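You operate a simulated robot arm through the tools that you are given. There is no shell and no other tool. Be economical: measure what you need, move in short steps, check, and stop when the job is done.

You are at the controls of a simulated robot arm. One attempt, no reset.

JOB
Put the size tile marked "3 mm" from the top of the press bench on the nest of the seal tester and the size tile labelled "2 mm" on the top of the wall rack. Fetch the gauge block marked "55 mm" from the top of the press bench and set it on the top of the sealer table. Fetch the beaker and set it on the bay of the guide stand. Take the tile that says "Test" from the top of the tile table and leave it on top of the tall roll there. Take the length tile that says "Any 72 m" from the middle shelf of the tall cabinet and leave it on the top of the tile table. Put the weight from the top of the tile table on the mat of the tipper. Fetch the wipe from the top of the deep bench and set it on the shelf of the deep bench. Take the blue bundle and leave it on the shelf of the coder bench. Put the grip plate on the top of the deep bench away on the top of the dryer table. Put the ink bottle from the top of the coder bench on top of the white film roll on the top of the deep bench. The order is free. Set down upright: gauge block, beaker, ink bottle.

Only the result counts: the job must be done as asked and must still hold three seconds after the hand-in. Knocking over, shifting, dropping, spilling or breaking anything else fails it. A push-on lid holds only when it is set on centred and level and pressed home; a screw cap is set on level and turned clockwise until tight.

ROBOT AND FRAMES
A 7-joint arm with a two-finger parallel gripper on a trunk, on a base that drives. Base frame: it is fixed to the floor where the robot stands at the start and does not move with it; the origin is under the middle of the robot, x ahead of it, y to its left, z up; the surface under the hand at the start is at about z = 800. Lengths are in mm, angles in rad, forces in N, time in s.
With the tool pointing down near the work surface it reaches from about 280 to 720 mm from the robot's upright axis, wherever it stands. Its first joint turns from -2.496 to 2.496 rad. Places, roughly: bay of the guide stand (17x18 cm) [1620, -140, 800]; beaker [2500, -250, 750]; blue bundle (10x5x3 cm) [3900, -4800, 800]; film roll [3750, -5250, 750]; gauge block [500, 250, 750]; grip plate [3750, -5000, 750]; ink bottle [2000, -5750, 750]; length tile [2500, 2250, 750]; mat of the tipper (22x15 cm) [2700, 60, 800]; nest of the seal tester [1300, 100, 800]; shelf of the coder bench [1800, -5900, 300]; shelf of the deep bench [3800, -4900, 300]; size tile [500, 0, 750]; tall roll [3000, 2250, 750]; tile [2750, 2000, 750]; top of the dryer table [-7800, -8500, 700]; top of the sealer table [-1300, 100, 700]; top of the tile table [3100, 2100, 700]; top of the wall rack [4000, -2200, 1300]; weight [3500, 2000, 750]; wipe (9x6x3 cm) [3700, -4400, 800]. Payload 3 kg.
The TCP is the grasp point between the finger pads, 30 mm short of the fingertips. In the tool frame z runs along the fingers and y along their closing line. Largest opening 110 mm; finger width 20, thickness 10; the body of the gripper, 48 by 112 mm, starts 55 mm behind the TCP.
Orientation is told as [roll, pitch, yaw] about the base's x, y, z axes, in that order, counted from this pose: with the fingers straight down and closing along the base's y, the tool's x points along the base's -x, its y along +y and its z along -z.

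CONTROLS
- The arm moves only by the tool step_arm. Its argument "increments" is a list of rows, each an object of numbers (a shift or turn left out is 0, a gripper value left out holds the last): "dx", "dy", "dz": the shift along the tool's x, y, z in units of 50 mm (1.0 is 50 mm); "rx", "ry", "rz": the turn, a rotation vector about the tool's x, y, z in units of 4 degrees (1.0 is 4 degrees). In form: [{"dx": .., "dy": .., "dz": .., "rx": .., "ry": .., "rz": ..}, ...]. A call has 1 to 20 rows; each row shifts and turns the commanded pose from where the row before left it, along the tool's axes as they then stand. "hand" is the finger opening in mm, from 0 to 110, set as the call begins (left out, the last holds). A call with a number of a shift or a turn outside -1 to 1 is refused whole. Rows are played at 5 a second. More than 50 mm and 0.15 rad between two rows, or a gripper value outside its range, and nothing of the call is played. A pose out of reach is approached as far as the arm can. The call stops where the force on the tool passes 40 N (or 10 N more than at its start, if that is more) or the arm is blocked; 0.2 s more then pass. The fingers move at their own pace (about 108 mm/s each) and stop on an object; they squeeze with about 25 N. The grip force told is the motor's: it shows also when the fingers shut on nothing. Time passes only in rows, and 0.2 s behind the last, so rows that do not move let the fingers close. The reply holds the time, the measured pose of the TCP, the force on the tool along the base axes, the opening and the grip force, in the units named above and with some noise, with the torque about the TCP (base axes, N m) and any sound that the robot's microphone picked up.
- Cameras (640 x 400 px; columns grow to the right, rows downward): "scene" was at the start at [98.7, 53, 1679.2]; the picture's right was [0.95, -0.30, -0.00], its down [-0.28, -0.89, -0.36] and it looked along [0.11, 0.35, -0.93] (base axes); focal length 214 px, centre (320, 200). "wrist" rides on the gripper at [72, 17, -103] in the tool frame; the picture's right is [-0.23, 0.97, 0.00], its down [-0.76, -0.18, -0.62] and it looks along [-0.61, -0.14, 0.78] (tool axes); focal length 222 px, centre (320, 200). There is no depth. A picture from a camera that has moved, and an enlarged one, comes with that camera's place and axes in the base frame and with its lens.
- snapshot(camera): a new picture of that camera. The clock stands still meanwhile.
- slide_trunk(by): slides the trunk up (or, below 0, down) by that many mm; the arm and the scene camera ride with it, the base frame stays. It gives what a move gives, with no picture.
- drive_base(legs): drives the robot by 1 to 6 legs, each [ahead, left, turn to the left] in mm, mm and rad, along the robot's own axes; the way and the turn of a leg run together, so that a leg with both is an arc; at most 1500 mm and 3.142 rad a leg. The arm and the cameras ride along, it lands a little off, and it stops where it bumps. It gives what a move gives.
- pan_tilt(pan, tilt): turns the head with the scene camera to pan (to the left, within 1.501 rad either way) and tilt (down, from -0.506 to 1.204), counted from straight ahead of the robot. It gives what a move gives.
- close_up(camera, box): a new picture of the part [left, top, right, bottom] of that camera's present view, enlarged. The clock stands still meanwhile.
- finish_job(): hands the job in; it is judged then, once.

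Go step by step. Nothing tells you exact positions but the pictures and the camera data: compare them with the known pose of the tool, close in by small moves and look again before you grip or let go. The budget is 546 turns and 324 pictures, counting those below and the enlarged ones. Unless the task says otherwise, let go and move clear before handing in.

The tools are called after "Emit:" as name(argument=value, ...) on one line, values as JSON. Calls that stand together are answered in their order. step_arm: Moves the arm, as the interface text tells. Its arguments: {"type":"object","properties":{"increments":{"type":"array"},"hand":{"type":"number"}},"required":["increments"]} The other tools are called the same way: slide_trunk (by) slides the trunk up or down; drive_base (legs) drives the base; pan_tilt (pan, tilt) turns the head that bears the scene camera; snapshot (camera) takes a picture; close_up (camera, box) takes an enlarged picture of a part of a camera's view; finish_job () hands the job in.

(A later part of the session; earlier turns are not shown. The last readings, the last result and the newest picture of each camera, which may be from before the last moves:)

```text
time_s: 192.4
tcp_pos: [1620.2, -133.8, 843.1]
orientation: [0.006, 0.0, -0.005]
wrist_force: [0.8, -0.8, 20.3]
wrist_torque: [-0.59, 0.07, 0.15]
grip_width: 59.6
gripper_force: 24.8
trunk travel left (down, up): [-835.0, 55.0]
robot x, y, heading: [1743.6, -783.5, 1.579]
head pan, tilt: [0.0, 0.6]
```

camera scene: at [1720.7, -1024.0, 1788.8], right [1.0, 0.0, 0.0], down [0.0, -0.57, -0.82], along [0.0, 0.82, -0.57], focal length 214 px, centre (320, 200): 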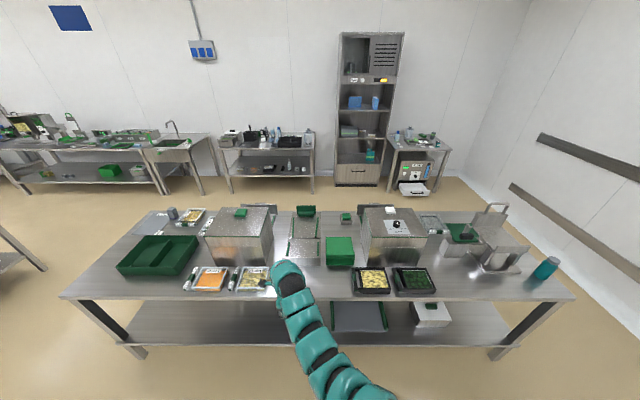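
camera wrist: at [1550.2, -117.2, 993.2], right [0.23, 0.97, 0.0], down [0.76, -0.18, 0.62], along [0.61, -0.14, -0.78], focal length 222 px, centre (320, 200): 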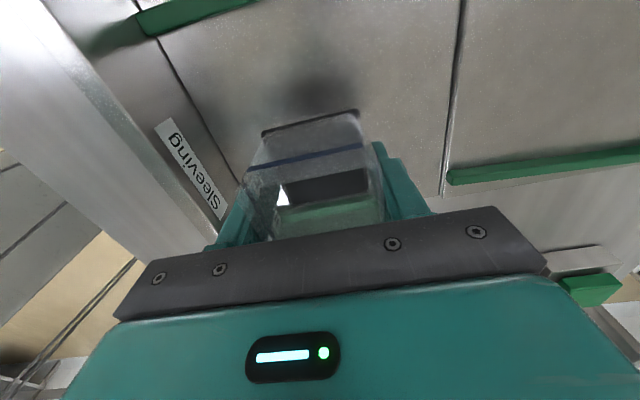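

Contact. Back off a hair, release and rise.

Emit:
step_arm(increments=[{"dz": -0.04}, {}])

Emit:
step_arm(increments=[{}, {}, {}], hand=85)

Emit:
step_arm(increments=[{"dz": -0.4}, {"dz": -0.8}, {"dz": -0.8}, {"dz": -0.8}, {}])

Emit:
snapshot(camera="wrist")

```text
time_s: 193.0
tcp_pos: [1621.4, -136.1, 843.4]
orientation: [0.0, -0.004, -0.004]
wrist_force: [0.3, 1.6, 8.2]
wrist_torque: [0.12, 0.25, -0.05]
grip_width: 59.3
gripper_force: 25.2
trunk travel left (down, up): [-835.0, 55.0]
robot x, y, heading: [1741.2, -782.4, 1.576]
head pan, tilt: [0.0, 0.6]
```

```text
time_s: 193.8
tcp_pos: [1620.3, -134.5, 843.6]
orientation: [0.002, -0.005, -0.005]
wrist_force: [0.4, 0.6, 0.0]
wrist_torque: [0.0, 0.04, -0.01]
grip_width: 84.9
gripper_force: 0.2
trunk travel left (down, up): [-835.0, 55.0]
robot x, y, heading: [1736.6, -786.3, 1.581]
head pan, tilt: [0.0, 0.6]
```

```text
time_s: 195.0
tcp_pos: [1620.8, -133.2, 984.1]
orientation: [0.001, -0.004, -0.003]
wrist_force: [-0.3, 0.4, -0.4]
wrist_torque: [0.01, 0.03, -0.02]
grip_width: 85.2
gripper_force: 0.1
trunk travel left (down, up): [-835.0, 55.0]
robot x, y, heading: [1744.2, -783.1, 1.579]
head pan, tilt: [0.0, 0.6]
```

```text
253 pictures are left
camera wrist: at [1548.5, -116.1, 1088.5], right [0.23, 0.97, 0.0], down [0.76, -0.18, 0.63], along [0.61, -0.14, -0.78], focal length 222 px, centre (320, 200)
```

wrist: 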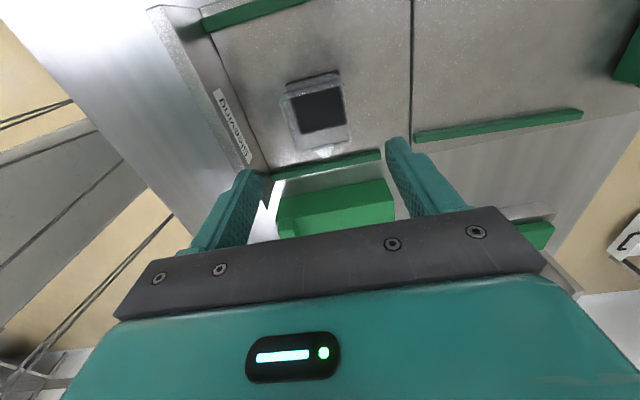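

Beaker set. Driving round the bench's right end toward the tile table and tall cabinet.

Emit:
drive_base(legs=[[-250, 0, 0], [0, -1500, 0], [0, -230, -0.01], [1500, 0, 0]])

Emit:
step_arm(increments=[{"rz": -1}, {"rz": -1}, {"rz": -1}, {"rz": -1}, {"rz": -1}, {"rz": -1}, {"rz": -1}, {"rz": -1}, {"rz": -1}, {"rz": -1}, {"rz": -1}, {"rz": -1}])

Emit:
step_arm(increments=[{"rz": -1}, {"rz": -1}, {"rz": -1}, {"rz": -1}, {"rz": -1}, {"rz": -1}, {"rz": -1}, {"rz": -1}, {"rz": -1}, {"rz": -1}, {"rz": -0.6}])

Emit:
pan_tilt(pan=0.3, tilt=0.5)

Emit:
snapshot(camera="scene")

```text
time_s: 212.2
tcp_pos: [3394.6, 1141.0, 984.1]
orientation: [0.0, -0.004, -0.048]
wrist_force: [0.4, -0.5, -0.3]
wrist_torque: [0.02, 0.0, -0.01]
grip_width: 85.0
gripper_force: 0.1
trunk travel left (down, up): [-835.0, 55.0]
robot x, y, heading: [3492.3, 485.7, 1.536]
head pan, tilt: [0.0, 0.6]
```

```text
time_s: 214.8
tcp_pos: [3393.3, 1140.5, 983.2]
orientation: [-0.002, -0.004, 0.793]
wrist_force: [0.1, -0.3, 0.4]
wrist_torque: [0.01, 0.02, 0.01]
grip_width: 84.8
gripper_force: 0.0
trunk travel left (down, up): [-835.0, 55.0]
robot x, y, heading: [3492.6, 487.9, 1.535]
head pan, tilt: [0.0, 0.6]
```

```text
time_s: 217.2
tcp_pos: [3394.7, 1140.5, 984.3]
orientation: [-0.005, -0.001, 1.532]
wrist_force: [-0.6, 0.7, -1.0]
wrist_torque: [0.0, -0.01, 0.01]
grip_width: 85.0
gripper_force: 0.1
trunk travel left (down, up): [-835.0, 55.0]
robot x, y, heading: [3490.2, 486.0, 1.539]
head pan, tilt: [0.0, 0.6]
```

```text
time_s: 218.0
tcp_pos: [3394.3, 1140.7, 985.0]
orientation: [-0.003, -0.002, 1.53]
wrist_force: [-0.1, 0.6, 0.5]
wrist_torque: [-0.02, -0.02, 0.04]
grip_width: 85.0
gripper_force: 0.1
trunk travel left (down, up): [-835.0, 55.0]
robot x, y, heading: [3491.2, 486.9, 1.538]
head pan, tilt: [0.3, 0.499]
```

```text
252 pictures are left
camera scene: at [3470.6, 653.4, 1742.9], right [0.96, 0.26, 0.0], down [0.13, -0.46, -0.88], along [-0.23, 0.85, -0.48], focal length 214 px, centre (320, 200)
```

scene: 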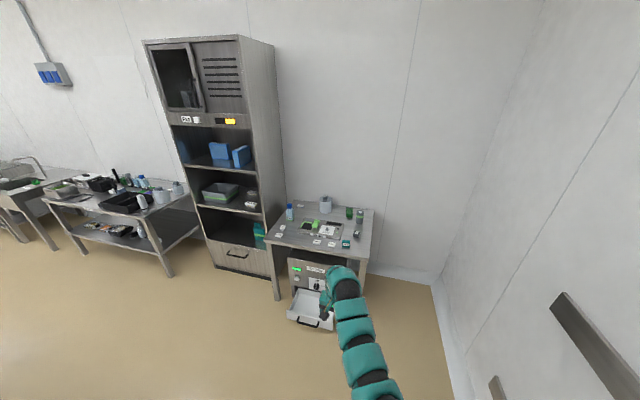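

Emit:
close_up(camera="scene", box=[260, 180, 390, 260])

Emit:
close_up(camera="scene", box=[160, 100, 280, 260])

```text
4.92 times, centred on (325, 220) of scene
camera zoom: at [3470.6, 653.4, 1742.9], right [0.96, 0.26, 0.0], down [0.13, -0.46, -0.88], along [-0.23, 0.85, -0.48], focal length 1056 px, centre (295, 102)
```

zoom: 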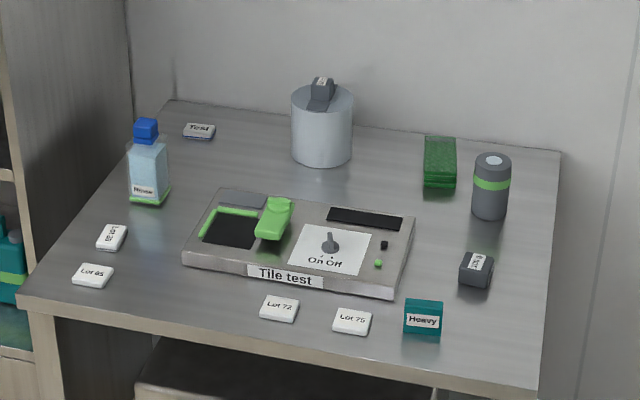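

```text
2.50 times, centred on (220, 180) of scene
camera zoom: at [3470.6, 653.4, 1742.9], right [0.96, 0.26, 0.0], down [0.13, -0.46, -0.88], along [-0.23, 0.85, -0.48], focal length 536 px, centre (570, 250)
```

zoom: 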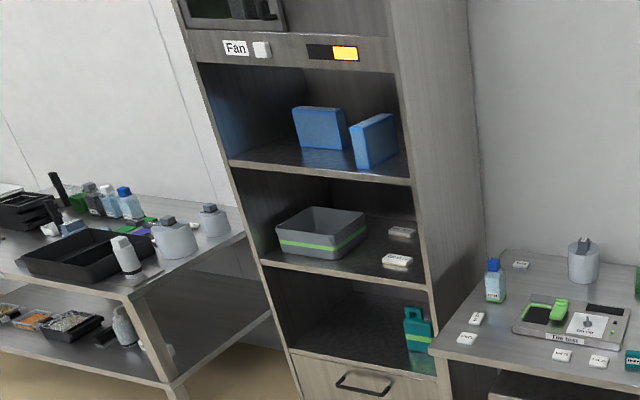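

Emit:
close_up(camera="scene", box=[290, 190, 370, 250])

Emit:
close_up(camera="scene", box=[270, 190, 330, 240])

```text
6.67 times, centred on (330, 220) of scene
camera zoom: at [3470.6, 653.4, 1742.9], right [0.96, 0.26, 0.0], down [0.13, -0.46, -0.88], along [-0.23, 0.85, -0.48], focal length 1430 px, centre (253, 67)
```

zoom: 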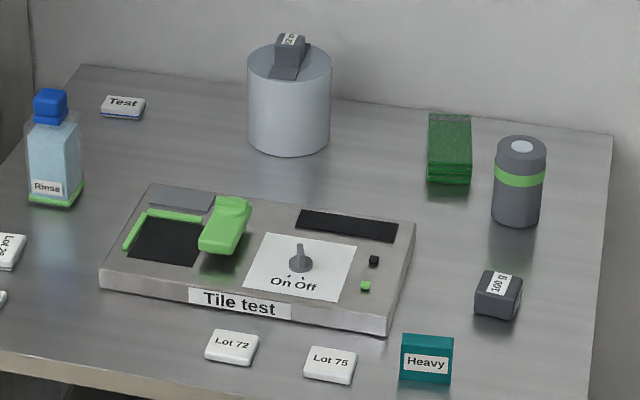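

```text
8.00 times, centred on (300, 215) of scene
camera zoom: at [3470.6, 653.4, 1742.9], right [0.96, 0.26, 0.0], down [0.13, -0.46, -0.88], along [-0.23, 0.85, -0.48], focal length 1716 px, centre (480, 80)
```

zoom: 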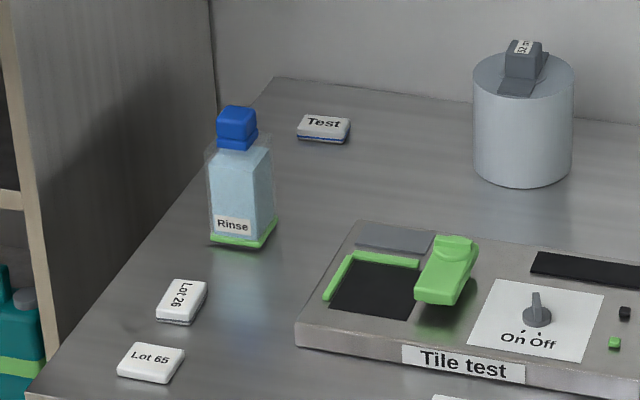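

Emit:
close_up(camera="scene", box=[225, 175, 275, 220])

Emit:
close_up(camera="scene", box=[310, 185, 350, 215])

```text
8.89 times, centred on (250, 198) of scene
camera zoom: at [3470.6, 653.4, 1742.9], right [0.96, 0.26, 0.0], down [0.13, -0.46, -0.88], along [-0.23, 0.85, -0.48], focal length 1906 px, centre (942, 222)
```

zoom: 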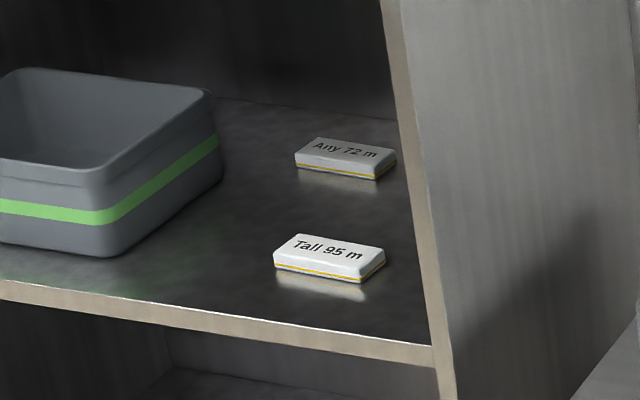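

```text
13.33 times, centred on (330, 200) of scene
camera zoom: at [3470.6, 653.4, 1742.9], right [0.96, 0.26, 0.0], down [0.13, -0.46, -0.88], along [-0.23, 0.85, -0.48], focal length 2860 px, centre (187, 200)
```

zoom: 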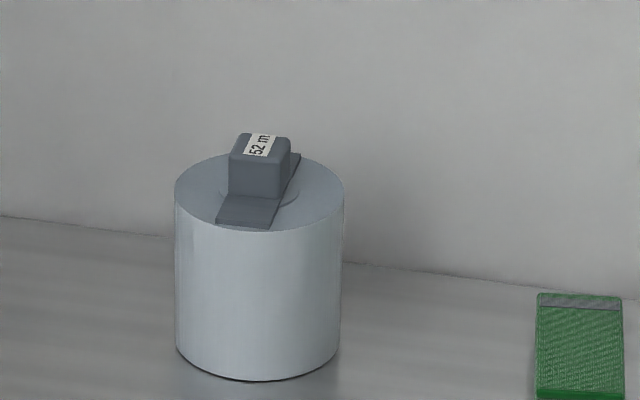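

The table and cabinet are deep and a drawer is open in front, so I test how far the arm reaches with the hand held high relative to the trunk.

Emit:
step_arm(increments=[{"dz": -0.9}, {"dz": -0.9}, {"dz": -0.9}, {"dz": -0.9}, {"dz": -0.9}, {"dz": -0.9}, {"dx": -1}, {"dx": -1}, {"dx": -1}, {"dx": -1}, {"dx": -1}, {"dx": -1}, {}])

```text
time_s: 220.8
tcp_pos: [3397.3, 1221.3, 1251.1]
orientation: [-0.002, 0.0, 1.529]
wrist_force: [-0.6, 0.0, -0.4]
wrist_torque: [-0.02, 0.04, 0.0]
grip_width: 84.8
gripper_force: 0.1
out of reach, approached as far as the arm can: row 8, 9, 10, 11, 12
trunk travel left (down, up): [-835.0, 55.0]
robot x, y, heading: [3489.2, 488.0, 1.54]
head pan, tilt: [0.3, 0.499]
```

Emit:
step_arm(increments=[{"dx": 1}, {"dx": 1}, {"dz": 0.9}, {"dz": 0.9}, {"dz": 0.9}, {}])

Emit:
drive_base(legs=[[200, 400, 0]])

Emit:
pan_tilt(pan=0.0, tilt=0.7)

Emit:
snapshot(camera="scene")

```text
time_s: 222.2
tcp_pos: [3394.8, 1120.4, 1115.4]
orientation: [-0.002, -0.002, 1.531]
wrist_force: [0.3, 0.0, 0.2]
wrist_torque: [-0.01, 0.0, 0.01]
grip_width: 84.7
gripper_force: 0.1
trunk travel left (down, up): [-835.0, 55.0]
robot x, y, heading: [3490.8, 487.6, 1.537]
head pan, tilt: [0.3, 0.499]
```

```text
time_s: 224.9
tcp_pos: [3007.5, 1334.2, 1114.5]
orientation: [-0.003, -0.002, 1.532]
wrist_force: [0.2, 0.7, 0.1]
wrist_torque: [-0.01, 0.0, -0.01]
grip_width: 85.1
gripper_force: 0.1
trunk travel left (down, up): [-835.0, 55.0]
robot x, y, heading: [3105.7, 696.6, 1.538]
head pan, tilt: [0.3, 0.499]
```

```text
time_s: 225.7
tcp_pos: [3009.2, 1333.5, 1115.4]
orientation: [-0.005, -0.001, 1.533]
wrist_force: [-0.4, -0.5, 0.3]
wrist_torque: [-0.05, -0.02, 0.0]
grip_width: 85.1
gripper_force: 0.0
trunk travel left (down, up): [-835.0, 55.0]
robot x, y, heading: [3101.8, 697.0, 1.537]
head pan, tilt: [0.0, 0.7]
```

```text
245 pictures are left
camera scene: at [3112.9, 863.6, 1725.3], right [1.0, -0.03, 0.0], down [-0.02, -0.64, -0.77], along [0.02, 0.76, -0.64], focal length 214 px, centre (320, 200)
```

scene: 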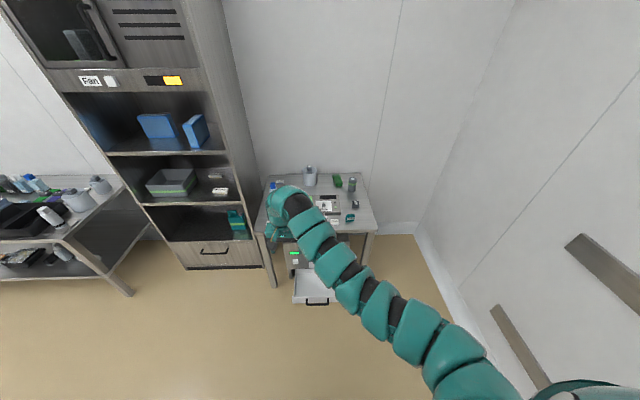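

Emit:
drive_base(legs=[[0, 600, 0], [0, 0, -0.737]])

Emit:
drive_base(legs=[[500, 490, 0]])

Emit:
pan_tilt(pan=0.2, tilt=0.7)

Emit:
snapshot(camera="scene")

Emit:
snapshot(camera="wrist")

```text
time_s: 231.0
tcp_pos: [2866.7, 1256.0, 1116.9]
orientation: [-0.001, -0.002, 0.797]
wrist_force: [-0.3, -0.4, 0.2]
wrist_torque: [0.02, -0.02, 0.01]
grip_width: 85.0
gripper_force: 0.1
trunk travel left (down, up): [-835.0, 55.0]
robot x, y, heading: [2511.3, 718.0, 0.806]
head pan, tilt: [0.0, 0.7]
```

```text
time_s: 234.9
tcp_pos: [2856.5, 1960.7, 1116.4]
orientation: [-0.002, -0.003, 0.798]
wrist_force: [0.4, 0.7, 0.0]
wrist_torque: [-0.01, 0.0, 0.02]
grip_width: 85.0
gripper_force: 0.1
trunk travel left (down, up): [-835.0, 55.0]
robot x, y, heading: [2502.9, 1425.0, 0.801]
head pan, tilt: [0.0, 0.7]
```

```text
time_s: 235.6
tcp_pos: [2857.2, 1959.0, 1115.7]
orientation: [-0.002, -0.004, 0.798]
wrist_force: [0.0, -0.1, 0.8]
wrist_torque: [0.02, 0.0, 0.03]
grip_width: 85.0
gripper_force: 0.1
trunk travel left (down, up): [-835.0, 55.0]
robot x, y, heading: [2502.5, 1420.0, 0.802]
head pan, tilt: [0.201, 0.7]
```

```text
244 pictures are left
camera scene: at [2606.7, 1552.2, 1725.2], right [0.84, -0.54, 0.0], down [-0.35, -0.54, -0.76], along [0.41, 0.65, -0.64], focal length 214 px, centre (320, 200)
```

scene: 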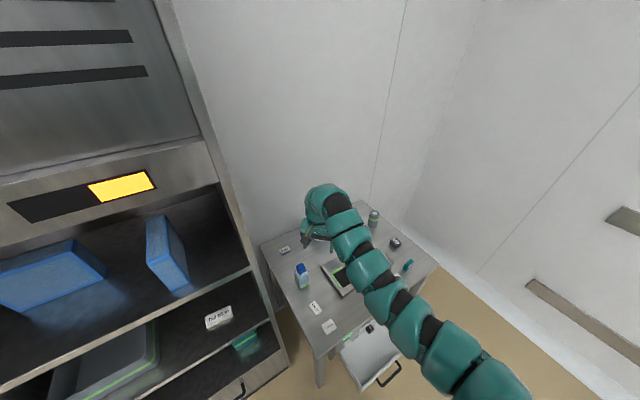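

```text
243 pictures are left
camera wrist: at [2795.2, 1919.9, 1219.4], right [-0.54, 0.84, 0.0], down [0.66, 0.42, 0.63], along [0.53, 0.34, -0.78], focal length 222 px, centre (320, 200)
```

wrist: 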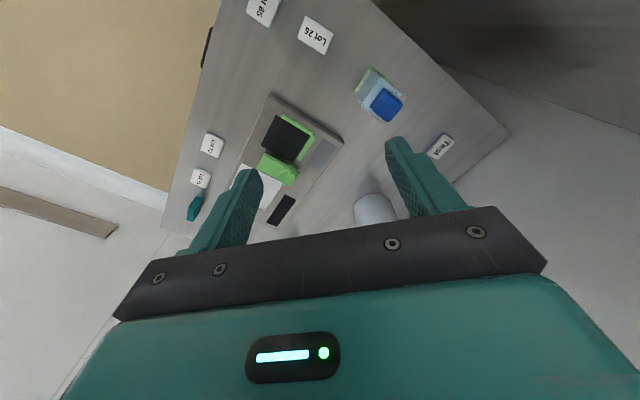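

Emit:
drive_base(legs=[[145, 140, 0]])

Emit:
snapshot(camera="wrist")

Emit:
close_up(camera="scene", box=[240, 160, 440, 340])

```text
time_s: 237.2
tcp_pos: [2861.5, 2159.5, 1114.7]
orientation: [-0.005, -0.001, 0.789]
wrist_force: [0.2, 0.5, -0.9]
wrist_torque: [-0.03, -0.01, 0.02]
grip_width: 85.1
gripper_force: 0.1
trunk travel left (down, up): [-835.0, 55.0]
robot x, y, heading: [2505.1, 1624.5, 0.797]
head pan, tilt: [0.201, 0.7]
```

```text
242 pictures are left
camera wrist: at [2799.3, 2119.4, 1218.7], right [-0.53, 0.85, 0.0], down [0.66, 0.42, 0.62], along [0.53, 0.33, -0.78], focal length 222 px, centre (320, 200)
```

wrist: 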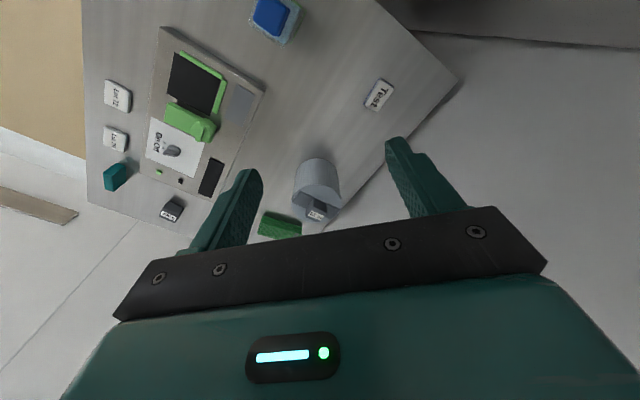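

```text
2.22 times, centred on (340, 250) of scene
camera zoom: at [2608.4, 1753.7, 1725.0], right [0.84, -0.54, 0.0], down [-0.35, -0.54, -0.76], along [0.41, 0.64, -0.65], focal length 477 px, centre (276, 89)
```

zoom: 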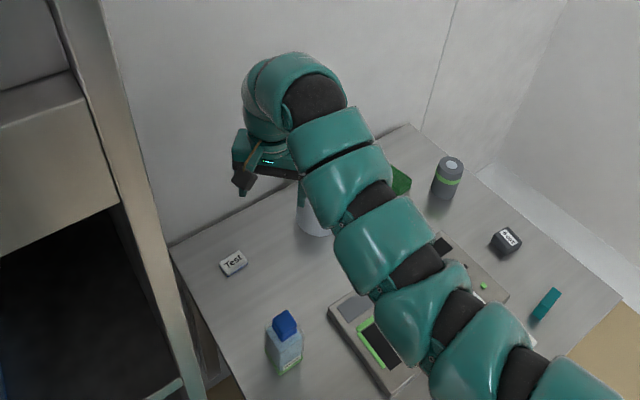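

Emit:
close_up(camera="wrist", box=[340, 60, 420, 120])

Emit:
close_up(camera="wrist", box=[270, 140, 390, 240])

```text
6.67 times, centred on (380, 90) of wrist
camera zoom: at [2799.3, 2119.4, 1218.7], right [-0.53, 0.85, 0.0], down [0.66, 0.42, 0.62], along [0.53, 0.33, -0.78], focal length 1481 px, centre (-80, 933)
```

zoom: 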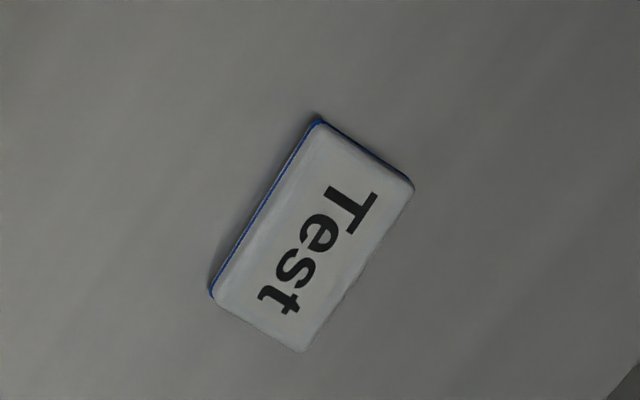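

```text
4.00 times, centred on (330, 190) of wrist
camera zoom: at [2799.3, 2119.4, 1218.7], right [-0.53, 0.85, 0.0], down [0.66, 0.42, 0.62], along [0.53, 0.33, -0.78], focal length 888 px, centre (280, 240)
```

zoom: 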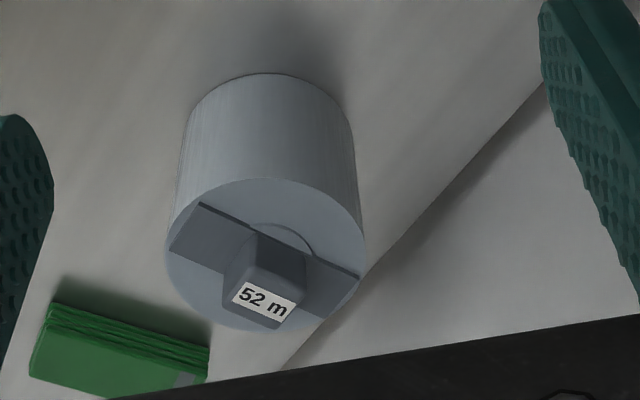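

Emit:
drive_base(legs=[[22, 43, 0]])

Emit:
step_arm(increments=[{"rz": -1}, {"rz": -1}, {"rz": -1}, {"rz": -1}, {"rz": -1}, {"rz": -1}, {"rz": -1}, {"rz": -1}, {"rz": -1}, {"rz": -1}, {"rz": -1}, {}])

Emit:
step_arm(increments=[{"ry": -1}, {"ry": -1}, {"ry": -1}, {"ry": -1}, {"ry": -1}, {"ry": -1}, {"ry": -1}, {}])

Emit:
slide_trunk(by=-150)

Emit:
snapshot(camera="wrist")

Emit:
snapshot(camera="scene")

```text
time_s: 238.1
tcp_pos: [2844.3, 2191.6, 1116.9]
orientation: [-0.002, -0.003, 0.783]
wrist_force: [-0.3, -0.8, 0.3]
wrist_torque: [0.0, 0.01, 0.01]
grip_width: 84.8
gripper_force: 0.0
trunk travel left (down, up): [-835.0, 55.0]
robot x, y, heading: [2486.3, 1664.9, 0.791]
head pan, tilt: [0.201, 0.7]
```

```text
time_s: 240.7
tcp_pos: [2845.6, 2190.9, 1117.5]
orientation: [-0.004, -0.001, 1.551]
wrist_force: [-0.1, 0.6, -0.1]
wrist_torque: [0.01, -0.01, -0.01]
grip_width: 85.0
gripper_force: 0.0
trunk travel left (down, up): [-835.0, 55.0]
robot x, y, heading: [2484.6, 1662.9, 0.791]
head pan, tilt: [0.201, 0.7]
```

```text
time_s: 242.5
tcp_pos: [2846.9, 2197.7, 1115.2]
orientation: [-0.005, -0.49, 1.552]
wrist_force: [0.3, 0.2, -0.6]
wrist_torque: [0.0, 0.0, -0.03]
grip_width: 85.0
gripper_force: 0.1
out of reach, approached as far as the arm can: row 1
trunk travel left (down, up): [-835.0, 55.0]
robot x, y, heading: [2488.8, 1663.1, 0.79]
head pan, tilt: [0.201, 0.7]
```

```text
time_s: 244.3
tcp_pos: [2847.5, 2198.0, 964.4]
orientation: [-0.003, -0.49, 1.552]
wrist_force: [-0.3, -1.9, 0.2]
wrist_torque: [0.02, -0.03, 0.03]
grip_width: 85.0
gripper_force: 0.1
trunk travel left (down, up): [-685.0, 205.0]
robot x, y, heading: [2483.5, 1658.6, 0.791]
head pan, tilt: [0.201, 0.7]
```

```text
238 pictures are left
camera wrist: at [2828.8, 2085.7, 1021.8], right [-0.97, 0.22, 0.1], down [0.18, 0.37, 0.91], along [0.16, 0.9, -0.4], focal length 222 px, centre (320, 200)
```

wrist: 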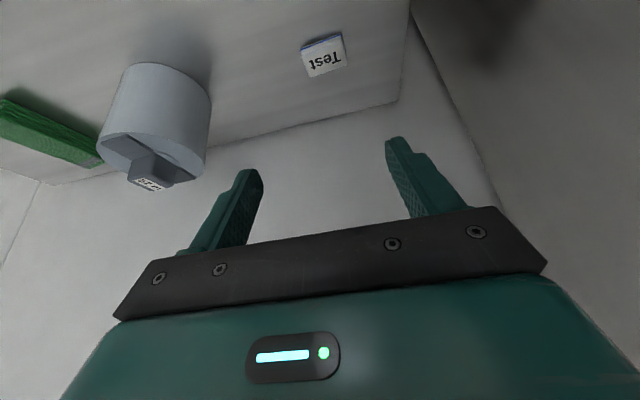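

```text
237 pictures are left
camera scene: at [2588.3, 1786.5, 1575.1], right [0.84, -0.55, 0.0], down [-0.35, -0.54, -0.77], along [0.42, 0.64, -0.64], focal length 214 px, centre (320, 200)
```

scene: 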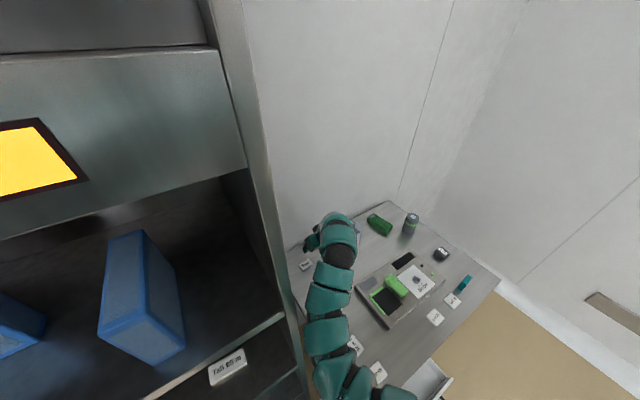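

Emit:
step_arm(increments=[{"rx": -0.53, "rz": -0.99}, {"dx": -0.02, "dy": 0.04, "dz": 0.69}, {"dx": -0.02, "dy": 0.04, "dz": 0.69}, {"dx": -0.02, "dy": 0.04, "dz": 0.69}, {"dx": -0.02, "dy": 0.04, "dz": 0.69}, {}])

Emit:
snapshot(camera="wrist")

```text
time_s: 245.7
tcp_pos: [2836.1, 2264.4, 845.2]
orientation: [-0.003, -0.491, 1.631]
wrist_force: [0.1, 1.0, -0.2]
wrist_torque: [-0.03, -0.01, 0.04]
grip_width: 84.9
gripper_force: 0.1
trunk travel left (down, up): [-685.0, 205.0]
robot x, y, heading: [2483.9, 1664.5, 0.788]
head pan, tilt: [0.201, 0.7]
```

```text
236 pictures are left
camera wrist: at [2825.6, 2151.2, 903.4], right [-0.98, 0.14, 0.1], down [0.15, 0.39, 0.91], along [0.09, 0.91, -0.4], focal length 222 px, centre (320, 200)
```

wrist: 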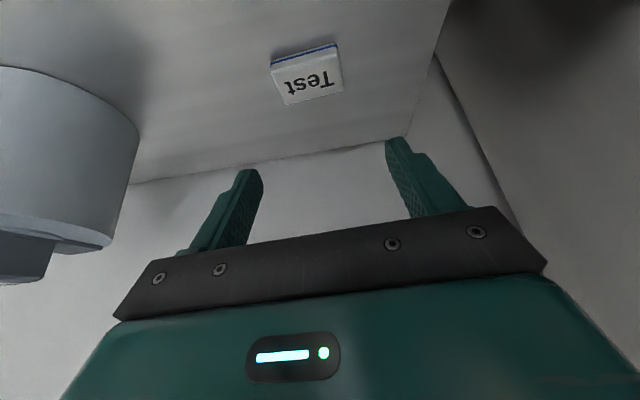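

Emit:
step_arm(increments=[{"dx": 0.24, "dz": 0.48}, {"dx": 0.24, "dz": 0.48}, {"dx": 0.24, "dz": 0.47}, {}])

Emit:
snapshot(camera="wrist")

```text
time_s: 246.7
tcp_pos: [2836.0, 2266.9, 764.2]
orientation: [-0.003, -0.491, 1.631]
wrist_force: [0.5, 0.8, -0.2]
wrist_torque: [0.0, 0.01, 0.02]
grip_width: 84.8
gripper_force: 0.2
trunk travel left (down, up): [-685.0, 205.0]
robot x, y, heading: [2482.2, 1660.7, 0.786]
head pan, tilt: [0.201, 0.7]
```

```text
235 pictures are left
camera wrist: at [2826.1, 2153.3, 822.6], right [-0.98, 0.14, 0.1], down [0.15, 0.39, 0.91], along [0.09, 0.91, -0.4], focal length 222 px, centre (320, 200)
```

wrist: 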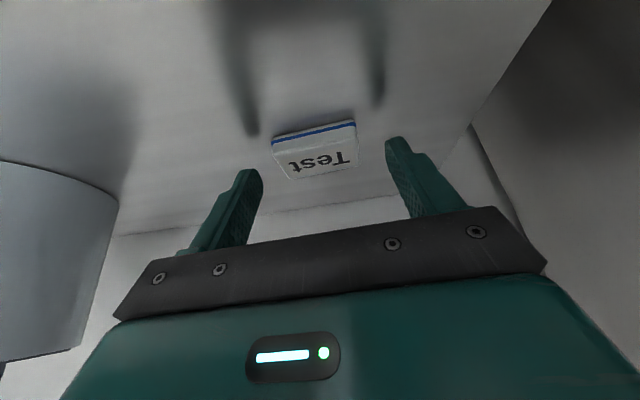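

Emit:
step_arm(increments=[{"dx": 0.04, "dz": 0.08}, {"dx": 0.04, "dz": 0.08}, {}])

Emit:
snapshot(camera="wrist")

```text
time_s: 247.5
tcp_pos: [2835.2, 2267.3, 755.6]
orientation: [-0.003, -0.489, 1.631]
wrist_force: [0.7, 1.0, -0.1]
wrist_torque: [-0.01, 0.04, 0.02]
grip_width: 85.0
gripper_force: 0.0
trunk travel left (down, up): [-685.0, 205.0]
robot x, y, heading: [2484.2, 1657.9, 0.79]
head pan, tilt: [0.201, 0.7]
```

```text
234 pictures are left
camera wrist: at [2825.8, 2153.7, 814.1], right [-0.98, 0.14, 0.1], down [0.15, 0.39, 0.91], along [0.09, 0.91, -0.4], focal length 222 px, centre (320, 200)
```

wrist: 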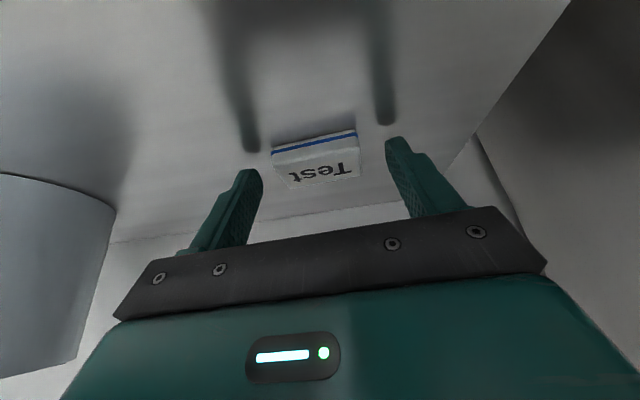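

Emit:
step_arm(increments=[{"dx": 0.03, "dz": 0.06}, {}])

Emit:
step_arm(increments=[{}, {}, {}, {}], hand=0)

Emit:
snapshot(camera="wrist")

```text
time_s: 248.1
tcp_pos: [2835.6, 2267.4, 752.1]
orientation: [-0.006, -0.49, 1.63]
wrist_force: [0.5, -0.1, 0.3]
wrist_torque: [0.02, 0.0, 0.03]
grip_width: 85.0
gripper_force: 0.0
trunk travel left (down, up): [-685.0, 205.0]
robot x, y, heading: [2484.3, 1664.0, 0.791]
head pan, tilt: [0.201, 0.7]
```

```text
time_s: 249.1
tcp_pos: [2835.8, 2267.7, 752.8]
orientation: [-0.004, -0.489, 1.632]
wrist_force: [-0.4, -1.0, -0.8]
wrist_torque: [0.02, 0.01, 0.03]
grip_width: 54.9
gripper_force: 24.7
trunk travel left (down, up): [-685.0, 205.0]
robot x, y, heading: [2481.8, 1662.0, 0.788]
head pan, tilt: [0.201, 0.7]
```

```text
233 pictures are left
camera wrist: at [2826.1, 2154.0, 810.7], right [-0.98, 0.14, 0.1], down [0.15, 0.39, 0.91], along [0.09, 0.91, -0.4], focal length 222 px, centre (320, 200)
```

wrist: 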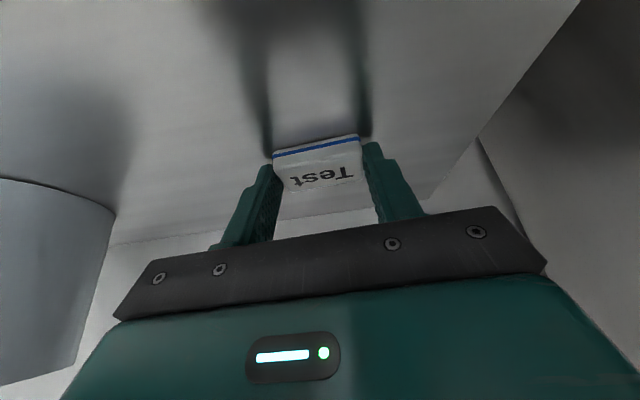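

Emit:
step_arm(increments=[{"dx": -0.15, "dz": -0.3}, {"dx": -0.47, "dz": -0.87}, {"dx": -0.47, "dz": -0.87}, {"dx": -0.47, "dz": -0.87}, {"dx": -0.3, "dz": -0.6}, {}])

Emit:
snapshot(camera="wrist")

```text
time_s: 250.5
tcp_pos: [2833.1, 2267.9, 949.9]
orientation: [-0.005, -0.489, 1.63]
wrist_force: [-0.5, -0.1, -1.7]
wrist_torque: [0.0, -0.01, -0.02]
grip_width: 54.8
gripper_force: 25.5
trunk travel left (down, up): [-685.0, 205.0]
robot x, y, heading: [2483.6, 1660.3, 0.785]
head pan, tilt: [0.201, 0.7]
```

```text
232 pictures are left
camera wrist: at [2824.1, 2154.5, 1008.3], right [-0.98, 0.14, 0.1], down [0.15, 0.39, 0.91], along [0.09, 0.91, -0.41], focal length 222 px, centre (320, 200)
```

wrist: 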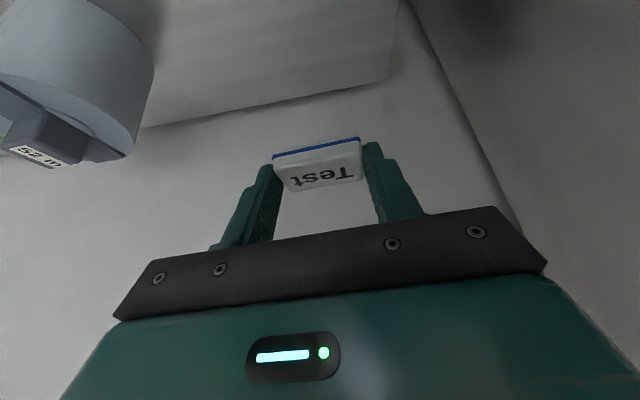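

Emit:
close_up(camera="wrist", box=[0, 0, 170, 180])

Emit:
close_up(camera="scene", box=[280, 180, 500, 330])

```text
2.22 times, centred on (85, 90) of wrist
camera zoom: at [2824.1, 2154.5, 1008.3], right [-0.98, 0.14, 0.1], down [0.15, 0.39, 0.91], along [0.09, 0.91, -0.41], focal length 494 px, centre (842, 444)
```

zoom: 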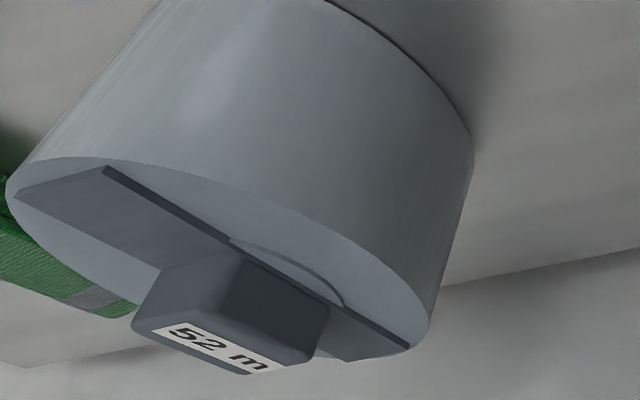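

```text
2.67 times, centred on (390, 255) of scene
camera zoom: at [2587.6, 1786.5, 1575.6], right [0.84, -0.55, 0.0], down [-0.35, -0.54, -0.77], along [0.42, 0.64, -0.64], focal length 572 px, centre (133, 53)
```

zoom: 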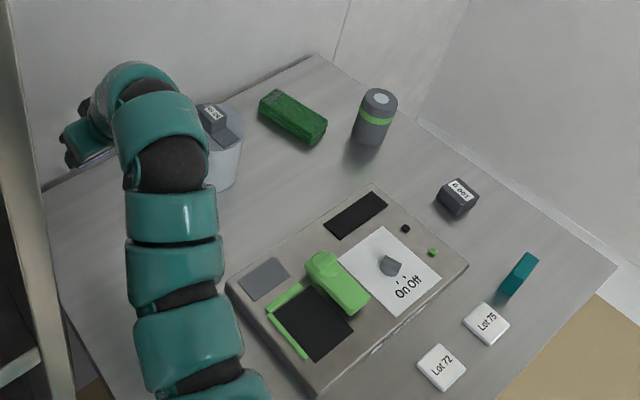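

I can't yet tell whether the block on the roll is part of it; I'll put the Test tile back for now and settle that after seeing the deep bench's grip plate and film roll.

Emit:
step_arm(increments=[{"dx": 0.47, "dz": 0.87}, {"dx": 0.47, "dz": 0.87}, {"dx": 0.47, "dz": 0.87}, {"dx": 0.32, "dz": 0.64}, {"dx": 0.05, "dz": 0.1}, {}])

Emit:
step_arm(increments=[{"dx": 0.04, "dz": 0.07}, {}])

```text
time_s: 251.9
tcp_pos: [2835.7, 2267.9, 759.9]
orientation: [-0.003, -0.49, 1.63]
wrist_force: [0.5, -0.2, -0.4]
wrist_torque: [-0.02, 0.01, -0.06]
grip_width: 54.9
gripper_force: 24.9
trunk travel left (down, up): [-685.0, 205.0]
robot x, y, heading: [2481.0, 1662.3, 0.786]
head pan, tilt: [0.201, 0.7]
```

```text
time_s: 252.5
tcp_pos: [2835.9, 2266.8, 756.4]
orientation: [-0.003, -0.489, 1.63]
wrist_force: [-0.3, -0.7, 0.0]
wrist_torque: [-0.02, -0.02, 0.0]
grip_width: 54.8
gripper_force: 24.6
trunk travel left (down, up): [-685.0, 205.0]
robot x, y, heading: [2484.6, 1661.0, 0.789]
head pan, tilt: [0.201, 0.7]
```

Emit:
step_arm(increments=[{"dx": 0.03, "dz": 0.06}, {"dx": 0.015, "dz": 0.03}, {}])

Emit:
step_arm(increments=[{}, {}, {}], hand=85)

Emit:
step_arm(increments=[{"dx": -0.15, "dz": -0.3}, {"dx": -0.47, "dz": -0.87}, {"dx": -0.47, "dz": -0.87}, {"dx": -0.47, "dz": -0.87}, {"dx": -0.3, "dz": -0.6}, {}])

Emit:
snapshot(camera="wrist")

```text
time_s: 253.3
tcp_pos: [2835.9, 2267.8, 751.5]
orientation: [-0.005, -0.492, 1.632]
wrist_force: [0.6, -0.2, 5.6]
wrist_torque: [0.04, 0.01, -0.06]
grip_width: 54.7
gripper_force: 24.9
trunk travel left (down, up): [-685.0, 205.0]
robot x, y, heading: [2481.6, 1666.1, 0.788]
head pan, tilt: [0.201, 0.7]
```

```text
time_s: 254.1
tcp_pos: [2836.1, 2267.9, 752.6]
orientation: [-0.005, -0.491, 1.632]
wrist_force: [0.2, 0.6, -0.5]
wrist_torque: [0.0, -0.01, 0.02]
grip_width: 85.0
gripper_force: 0.1
trunk travel left (down, up): [-685.0, 205.0]
robot x, y, heading: [2481.3, 1664.8, 0.789]
head pan, tilt: [0.201, 0.7]
```

```text
time_s: 255.5
tcp_pos: [2835.3, 2266.8, 950.3]
orientation: [-0.003, -0.49, 1.631]
wrist_force: [0.4, 0.6, 0.0]
wrist_torque: [0.02, -0.05, 0.03]
grip_width: 85.0
gripper_force: 0.0
trunk travel left (down, up): [-685.0, 205.0]
robot x, y, heading: [2486.5, 1662.1, 0.789]
head pan, tilt: [0.201, 0.7]
```

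```text
229 pictures are left
camera wrist: at [2826.0, 2153.1, 1008.5], right [-0.98, 0.14, 0.1], down [0.15, 0.39, 0.91], along [0.09, 0.91, -0.4], focal length 222 px, centre (320, 200)
```

wrist: 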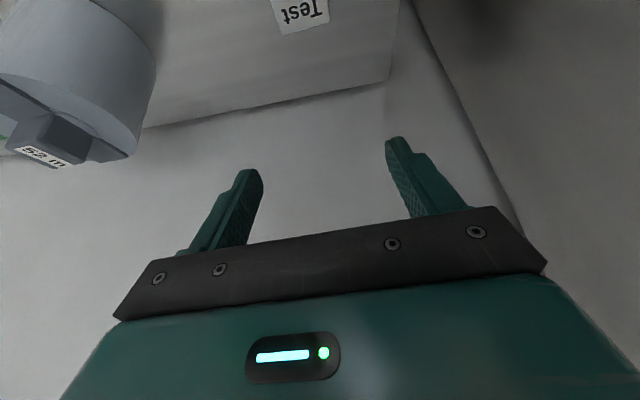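

Tile is back as it was. Raising and backing away to look into the cabinet.

Emit:
slide_trunk(by=205)

Emit:
drive_base(legs=[[-426, -422, 0], [0, 0, 0.78]])

Emit:
pan_tilt(pan=0.0, tilt=0.6)

Emit:
snapshot(camera="scene")

```text
time_s: 257.7
tcp_pos: [2836.5, 2269.4, 1153.2]
orientation: [-0.004, -0.486, 1.628]
wrist_force: [-0.6, 0.0, -0.6]
wrist_torque: [0.0, 0.02, 0.01]
grip_width: 84.9
gripper_force: 0.1
trunk travel left (down, up): [-890.0, 0.0]
robot x, y, heading: [2484.0, 1660.2, 0.79]
head pan, tilt: [0.201, 0.7]
```

```text
time_s: 263.1
tcp_pos: [2291.1, 1736.4, 1154.5]
orientation: [-0.004, -0.487, 2.437]
wrist_force: [0.0, 0.5, 0.4]
wrist_torque: [0.01, 0.02, -0.01]
grip_width: 84.9
gripper_force: 0.0
trunk travel left (down, up): [-890.0, 0.0]
robot x, y, heading: [2485.3, 1061.9, 1.593]
head pan, tilt: [0.201, 0.7]
```

```text
time_s: 263.9
tcp_pos: [2290.3, 1736.2, 1154.1]
orientation: [-0.004, -0.488, 2.436]
wrist_force: [0.3, 0.1, 0.5]
wrist_torque: [0.0, 0.0, 0.0]
grip_width: 84.9
gripper_force: 0.2
trunk travel left (down, up): [-890.0, 0.0]
robot x, y, heading: [2483.2, 1060.5, 1.594]
head pan, tilt: [0.0, 0.6]
```

```text
228 pictures are left
camera scene: at [2481.5, 1230.2, 1788.8], right [1.0, 0.02, 0.0], down [0.01, -0.57, -0.82], along [-0.02, 0.82, -0.57], focal length 214 px, centre (320, 200)
```

scene: 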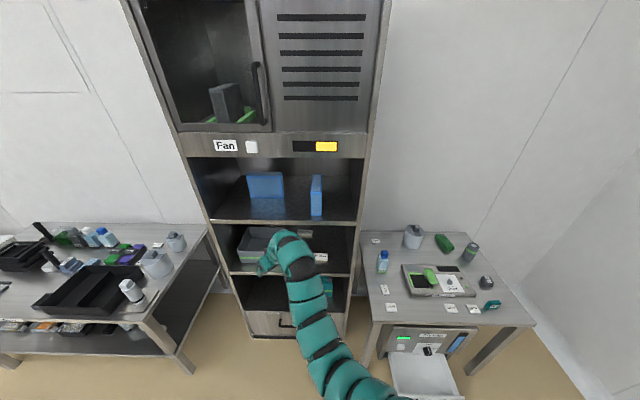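

Emit:
close_up(camera="scene", box=[220, 205, 370, 290])

```text
4.27 times, centred on (295, 248) of scene
camera zoom: at [2481.5, 1230.2, 1788.8], right [1.0, 0.02, 0.0], down [0.01, -0.57, -0.82], along [-0.02, 0.82, -0.57], focal length 915 px, centre (427, -3)
```

zoom: 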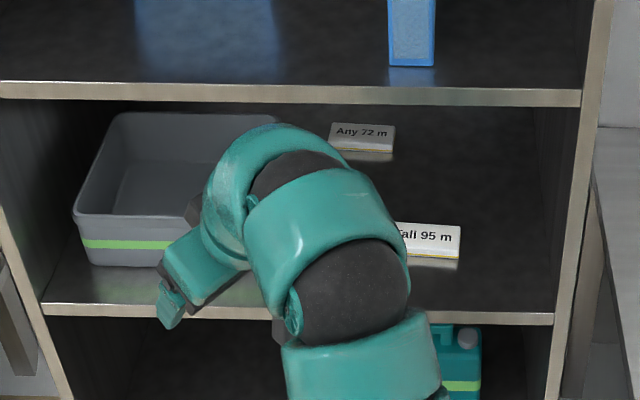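

Emit:
step_arm(increments=[{"rx": 0.53, "rz": 0.99}, {"rx": 0.53, "rz": 0.99}, {"rx": 0.53, "rz": 0.99}, {"rx": 0.53, "rz": 0.99}, {"rx": 0.53, "rz": 0.99}, {"rx": 0.53, "rz": 0.99}, {"rx": 0.53, "rz": 0.99}, {"rx": 0.53, "rz": 0.99}, {"rx": 0.53, "rz": 0.99}, {"rx": 0.53, "rz": 0.99}, {"rx": 0.53, "rz": 0.99}, {}])

Emit:
slide_trunk(by=-300)

Emit:
snapshot(camera="wrist")

Emit:
snapshot(camera="scene")

```text
time_s: 266.5
tcp_pos: [2290.3, 1737.0, 1154.5]
orientation: [-0.005, -0.49, 1.572]
wrist_force: [-0.1, 0.1, 0.4]
wrist_torque: [0.02, 0.02, 0.01]
grip_width: 84.8
gripper_force: 0.0
trunk travel left (down, up): [-890.0, 0.0]
robot x, y, heading: [2484.6, 1063.9, 1.595]
head pan, tilt: [0.0, 0.6]
```

```text
time_s: 269.5
tcp_pos: [2289.9, 1736.1, 853.8]
orientation: [-0.006, -0.49, 1.574]
wrist_force: [-0.1, -0.4, -0.4]
wrist_torque: [0.02, 0.03, -0.01]
grip_width: 85.1
gripper_force: 0.0
trunk travel left (down, up): [-590.0, 300.0]
robot x, y, heading: [2481.5, 1061.4, 1.593]
head pan, tilt: [0.0, 0.6]
```

```text
226 pictures are left
camera wrist: at [2275.0, 1623.8, 911.9], right [-0.97, 0.2, 0.1], down [0.17, 0.38, 0.91], along [0.14, 0.9, -0.4], focal length 222 px, centre (320, 200)
```

wrist: 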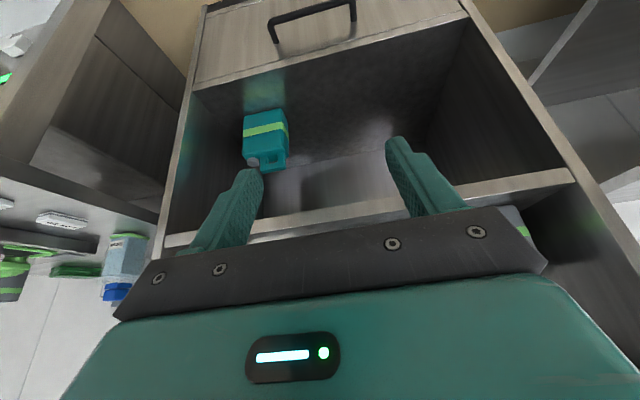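

```text
225 pictures are left
camera scene: at [2481.5, 1230.2, 1488.9], right [1.0, 0.02, 0.0], down [0.01, -0.56, -0.83], along [-0.02, 0.82, -0.56], focal length 214 px, centre (320, 200)
```

scene: 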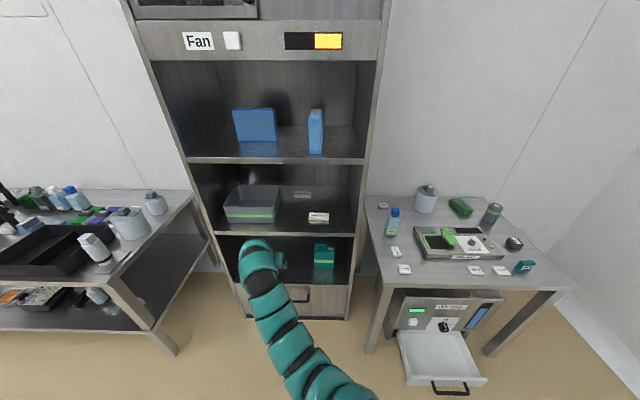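

Emit:
close_up(camera="scene", box=[210, 150, 370, 240])

Emit:
close_up(camera="scene", box=[280, 180, 340, 230])

```text
4.00 times, centred on (290, 195) of scene
camera zoom: at [2481.5, 1230.2, 1488.9], right [1.0, 0.02, 0.0], down [0.01, -0.56, -0.83], along [-0.02, 0.82, -0.56], focal length 858 px, centre (440, 220)
```

zoom: 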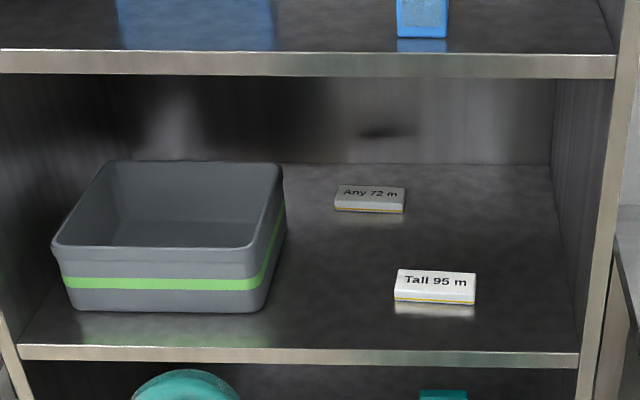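

```text
8.00 times, centred on (310, 205) of scene
camera zoom: at [2481.5, 1230.2, 1488.9], right [1.0, 0.02, 0.0], down [0.01, -0.56, -0.83], along [-0.02, 0.82, -0.56], focal length 1716 px, centre (400, 160)
```

zoom: 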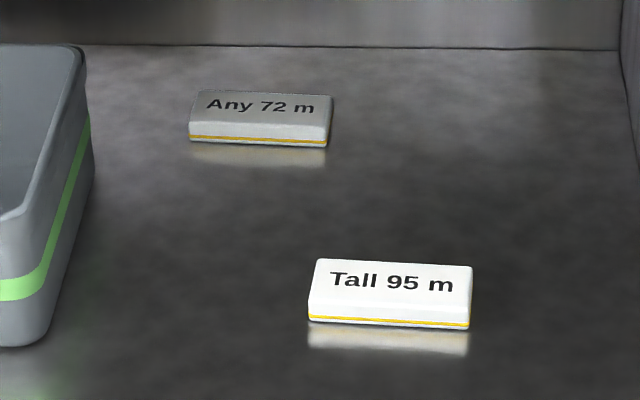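

Emit:
step_arm(increments=[{"ry": -1, "dz": -0.3}, {"ry": -1, "dz": -0.3}, {"ry": -1, "dz": -0.3}, {"ry": -1, "dz": -0.3}, {"ry": -1}, {"ry": -0.5}, {}], hand=110)

Emit:
snapshot(camera="scene")

Emit:
snapshot(camera="wrist")

```text
time_s: 271.1
tcp_pos: [2292.3, 1703.2, 904.6]
orientation: [-0.006, -0.876, 1.579]
wrist_force: [-0.3, -0.1, 0.0]
wrist_torque: [-0.01, 0.01, -0.01]
grip_width: 110.0
gripper_force: 0.2
trunk travel left (down, up): [-590.0, 300.0]
robot x, y, heading: [2484.4, 1064.1, 1.595]
head pan, tilt: [0.0, 0.6]
```

```text
222 pictures are left
camera scene: at [2481.5, 1230.2, 1488.9], right [1.0, 0.02, 0.0], down [0.01, -0.56, -0.83], along [-0.02, 0.82, -0.56], focal length 214 px, centre (320, 200)
```

scene: 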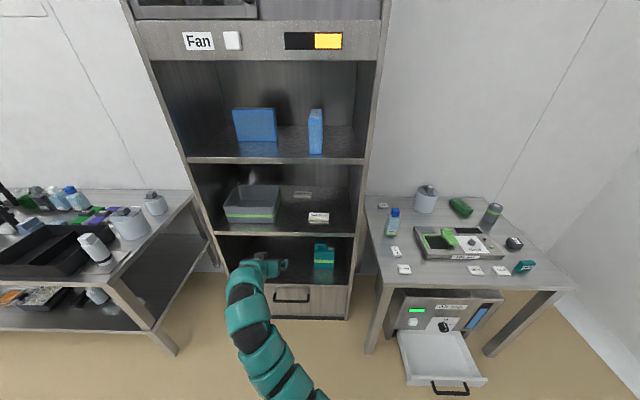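

```text
221 pictures are left
camera wrist: at [2275.2, 1577.9, 915.5], right [-0.97, 0.14, 0.17], down [0.17, 0.01, 0.98], along [0.14, 0.99, -0.03], focal length 222 px, centre (320, 200)
```

wrist: 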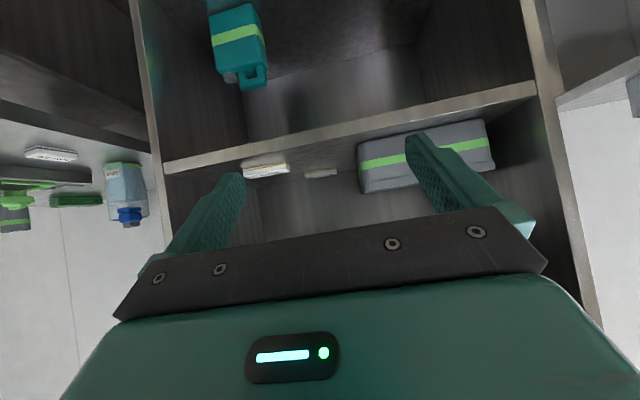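

Emit:
drive_base(legs=[[250, -60, -0.02]])

Emit:
snapshot(camera="wrist")

Emit:
snapshot(camera="scene")

```text
time_s: 272.9
tcp_pos: [2364.9, 1959.1, 903.1]
orientation: [-0.008, -0.875, 1.552]
wrist_force: [0.3, -0.5, 0.0]
wrist_torque: [-0.01, 0.0, -0.03]
grip_width: 110.1
gripper_force: 0.0
trunk travel left (down, up): [-590.0, 300.0]
robot x, y, heading: [2540.4, 1308.2, 1.566]
head pan, tilt: [0.0, 0.6]
```

```text
220 pictures are left
camera wrist: at [2345.4, 1833.0, 915.0], right [-0.97, 0.17, 0.17], down [0.17, 0.01, 0.98], along [0.17, 0.99, -0.04], focal length 222 px, centre (320, 200)
```

wrist: 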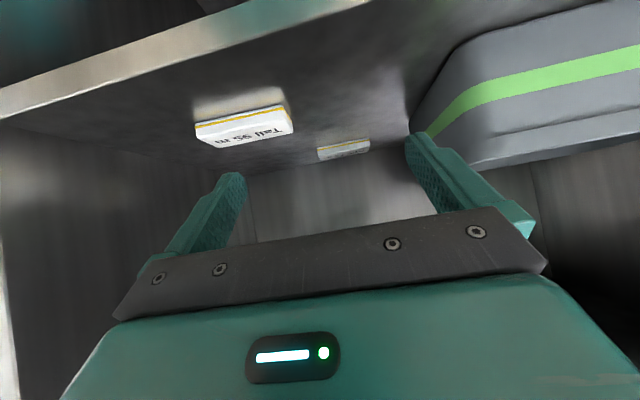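

```text
219 pictures are left
camera scene: at [2542.8, 1480.5, 1488.7], right [1.0, 0.0, 0.0], down [0.0, -0.57, -0.82], along [0.0, 0.82, -0.57], focal length 214 px, centre (320, 200)
```

scene: 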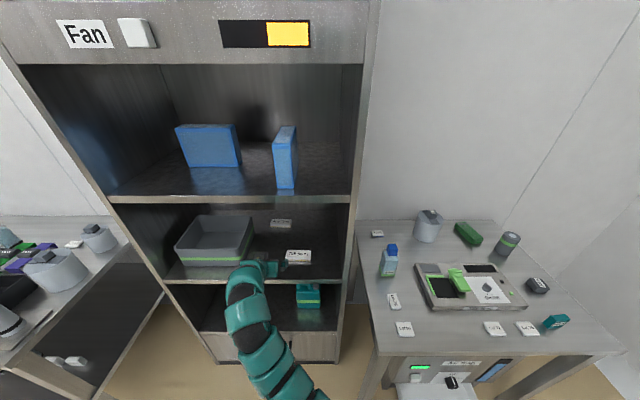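

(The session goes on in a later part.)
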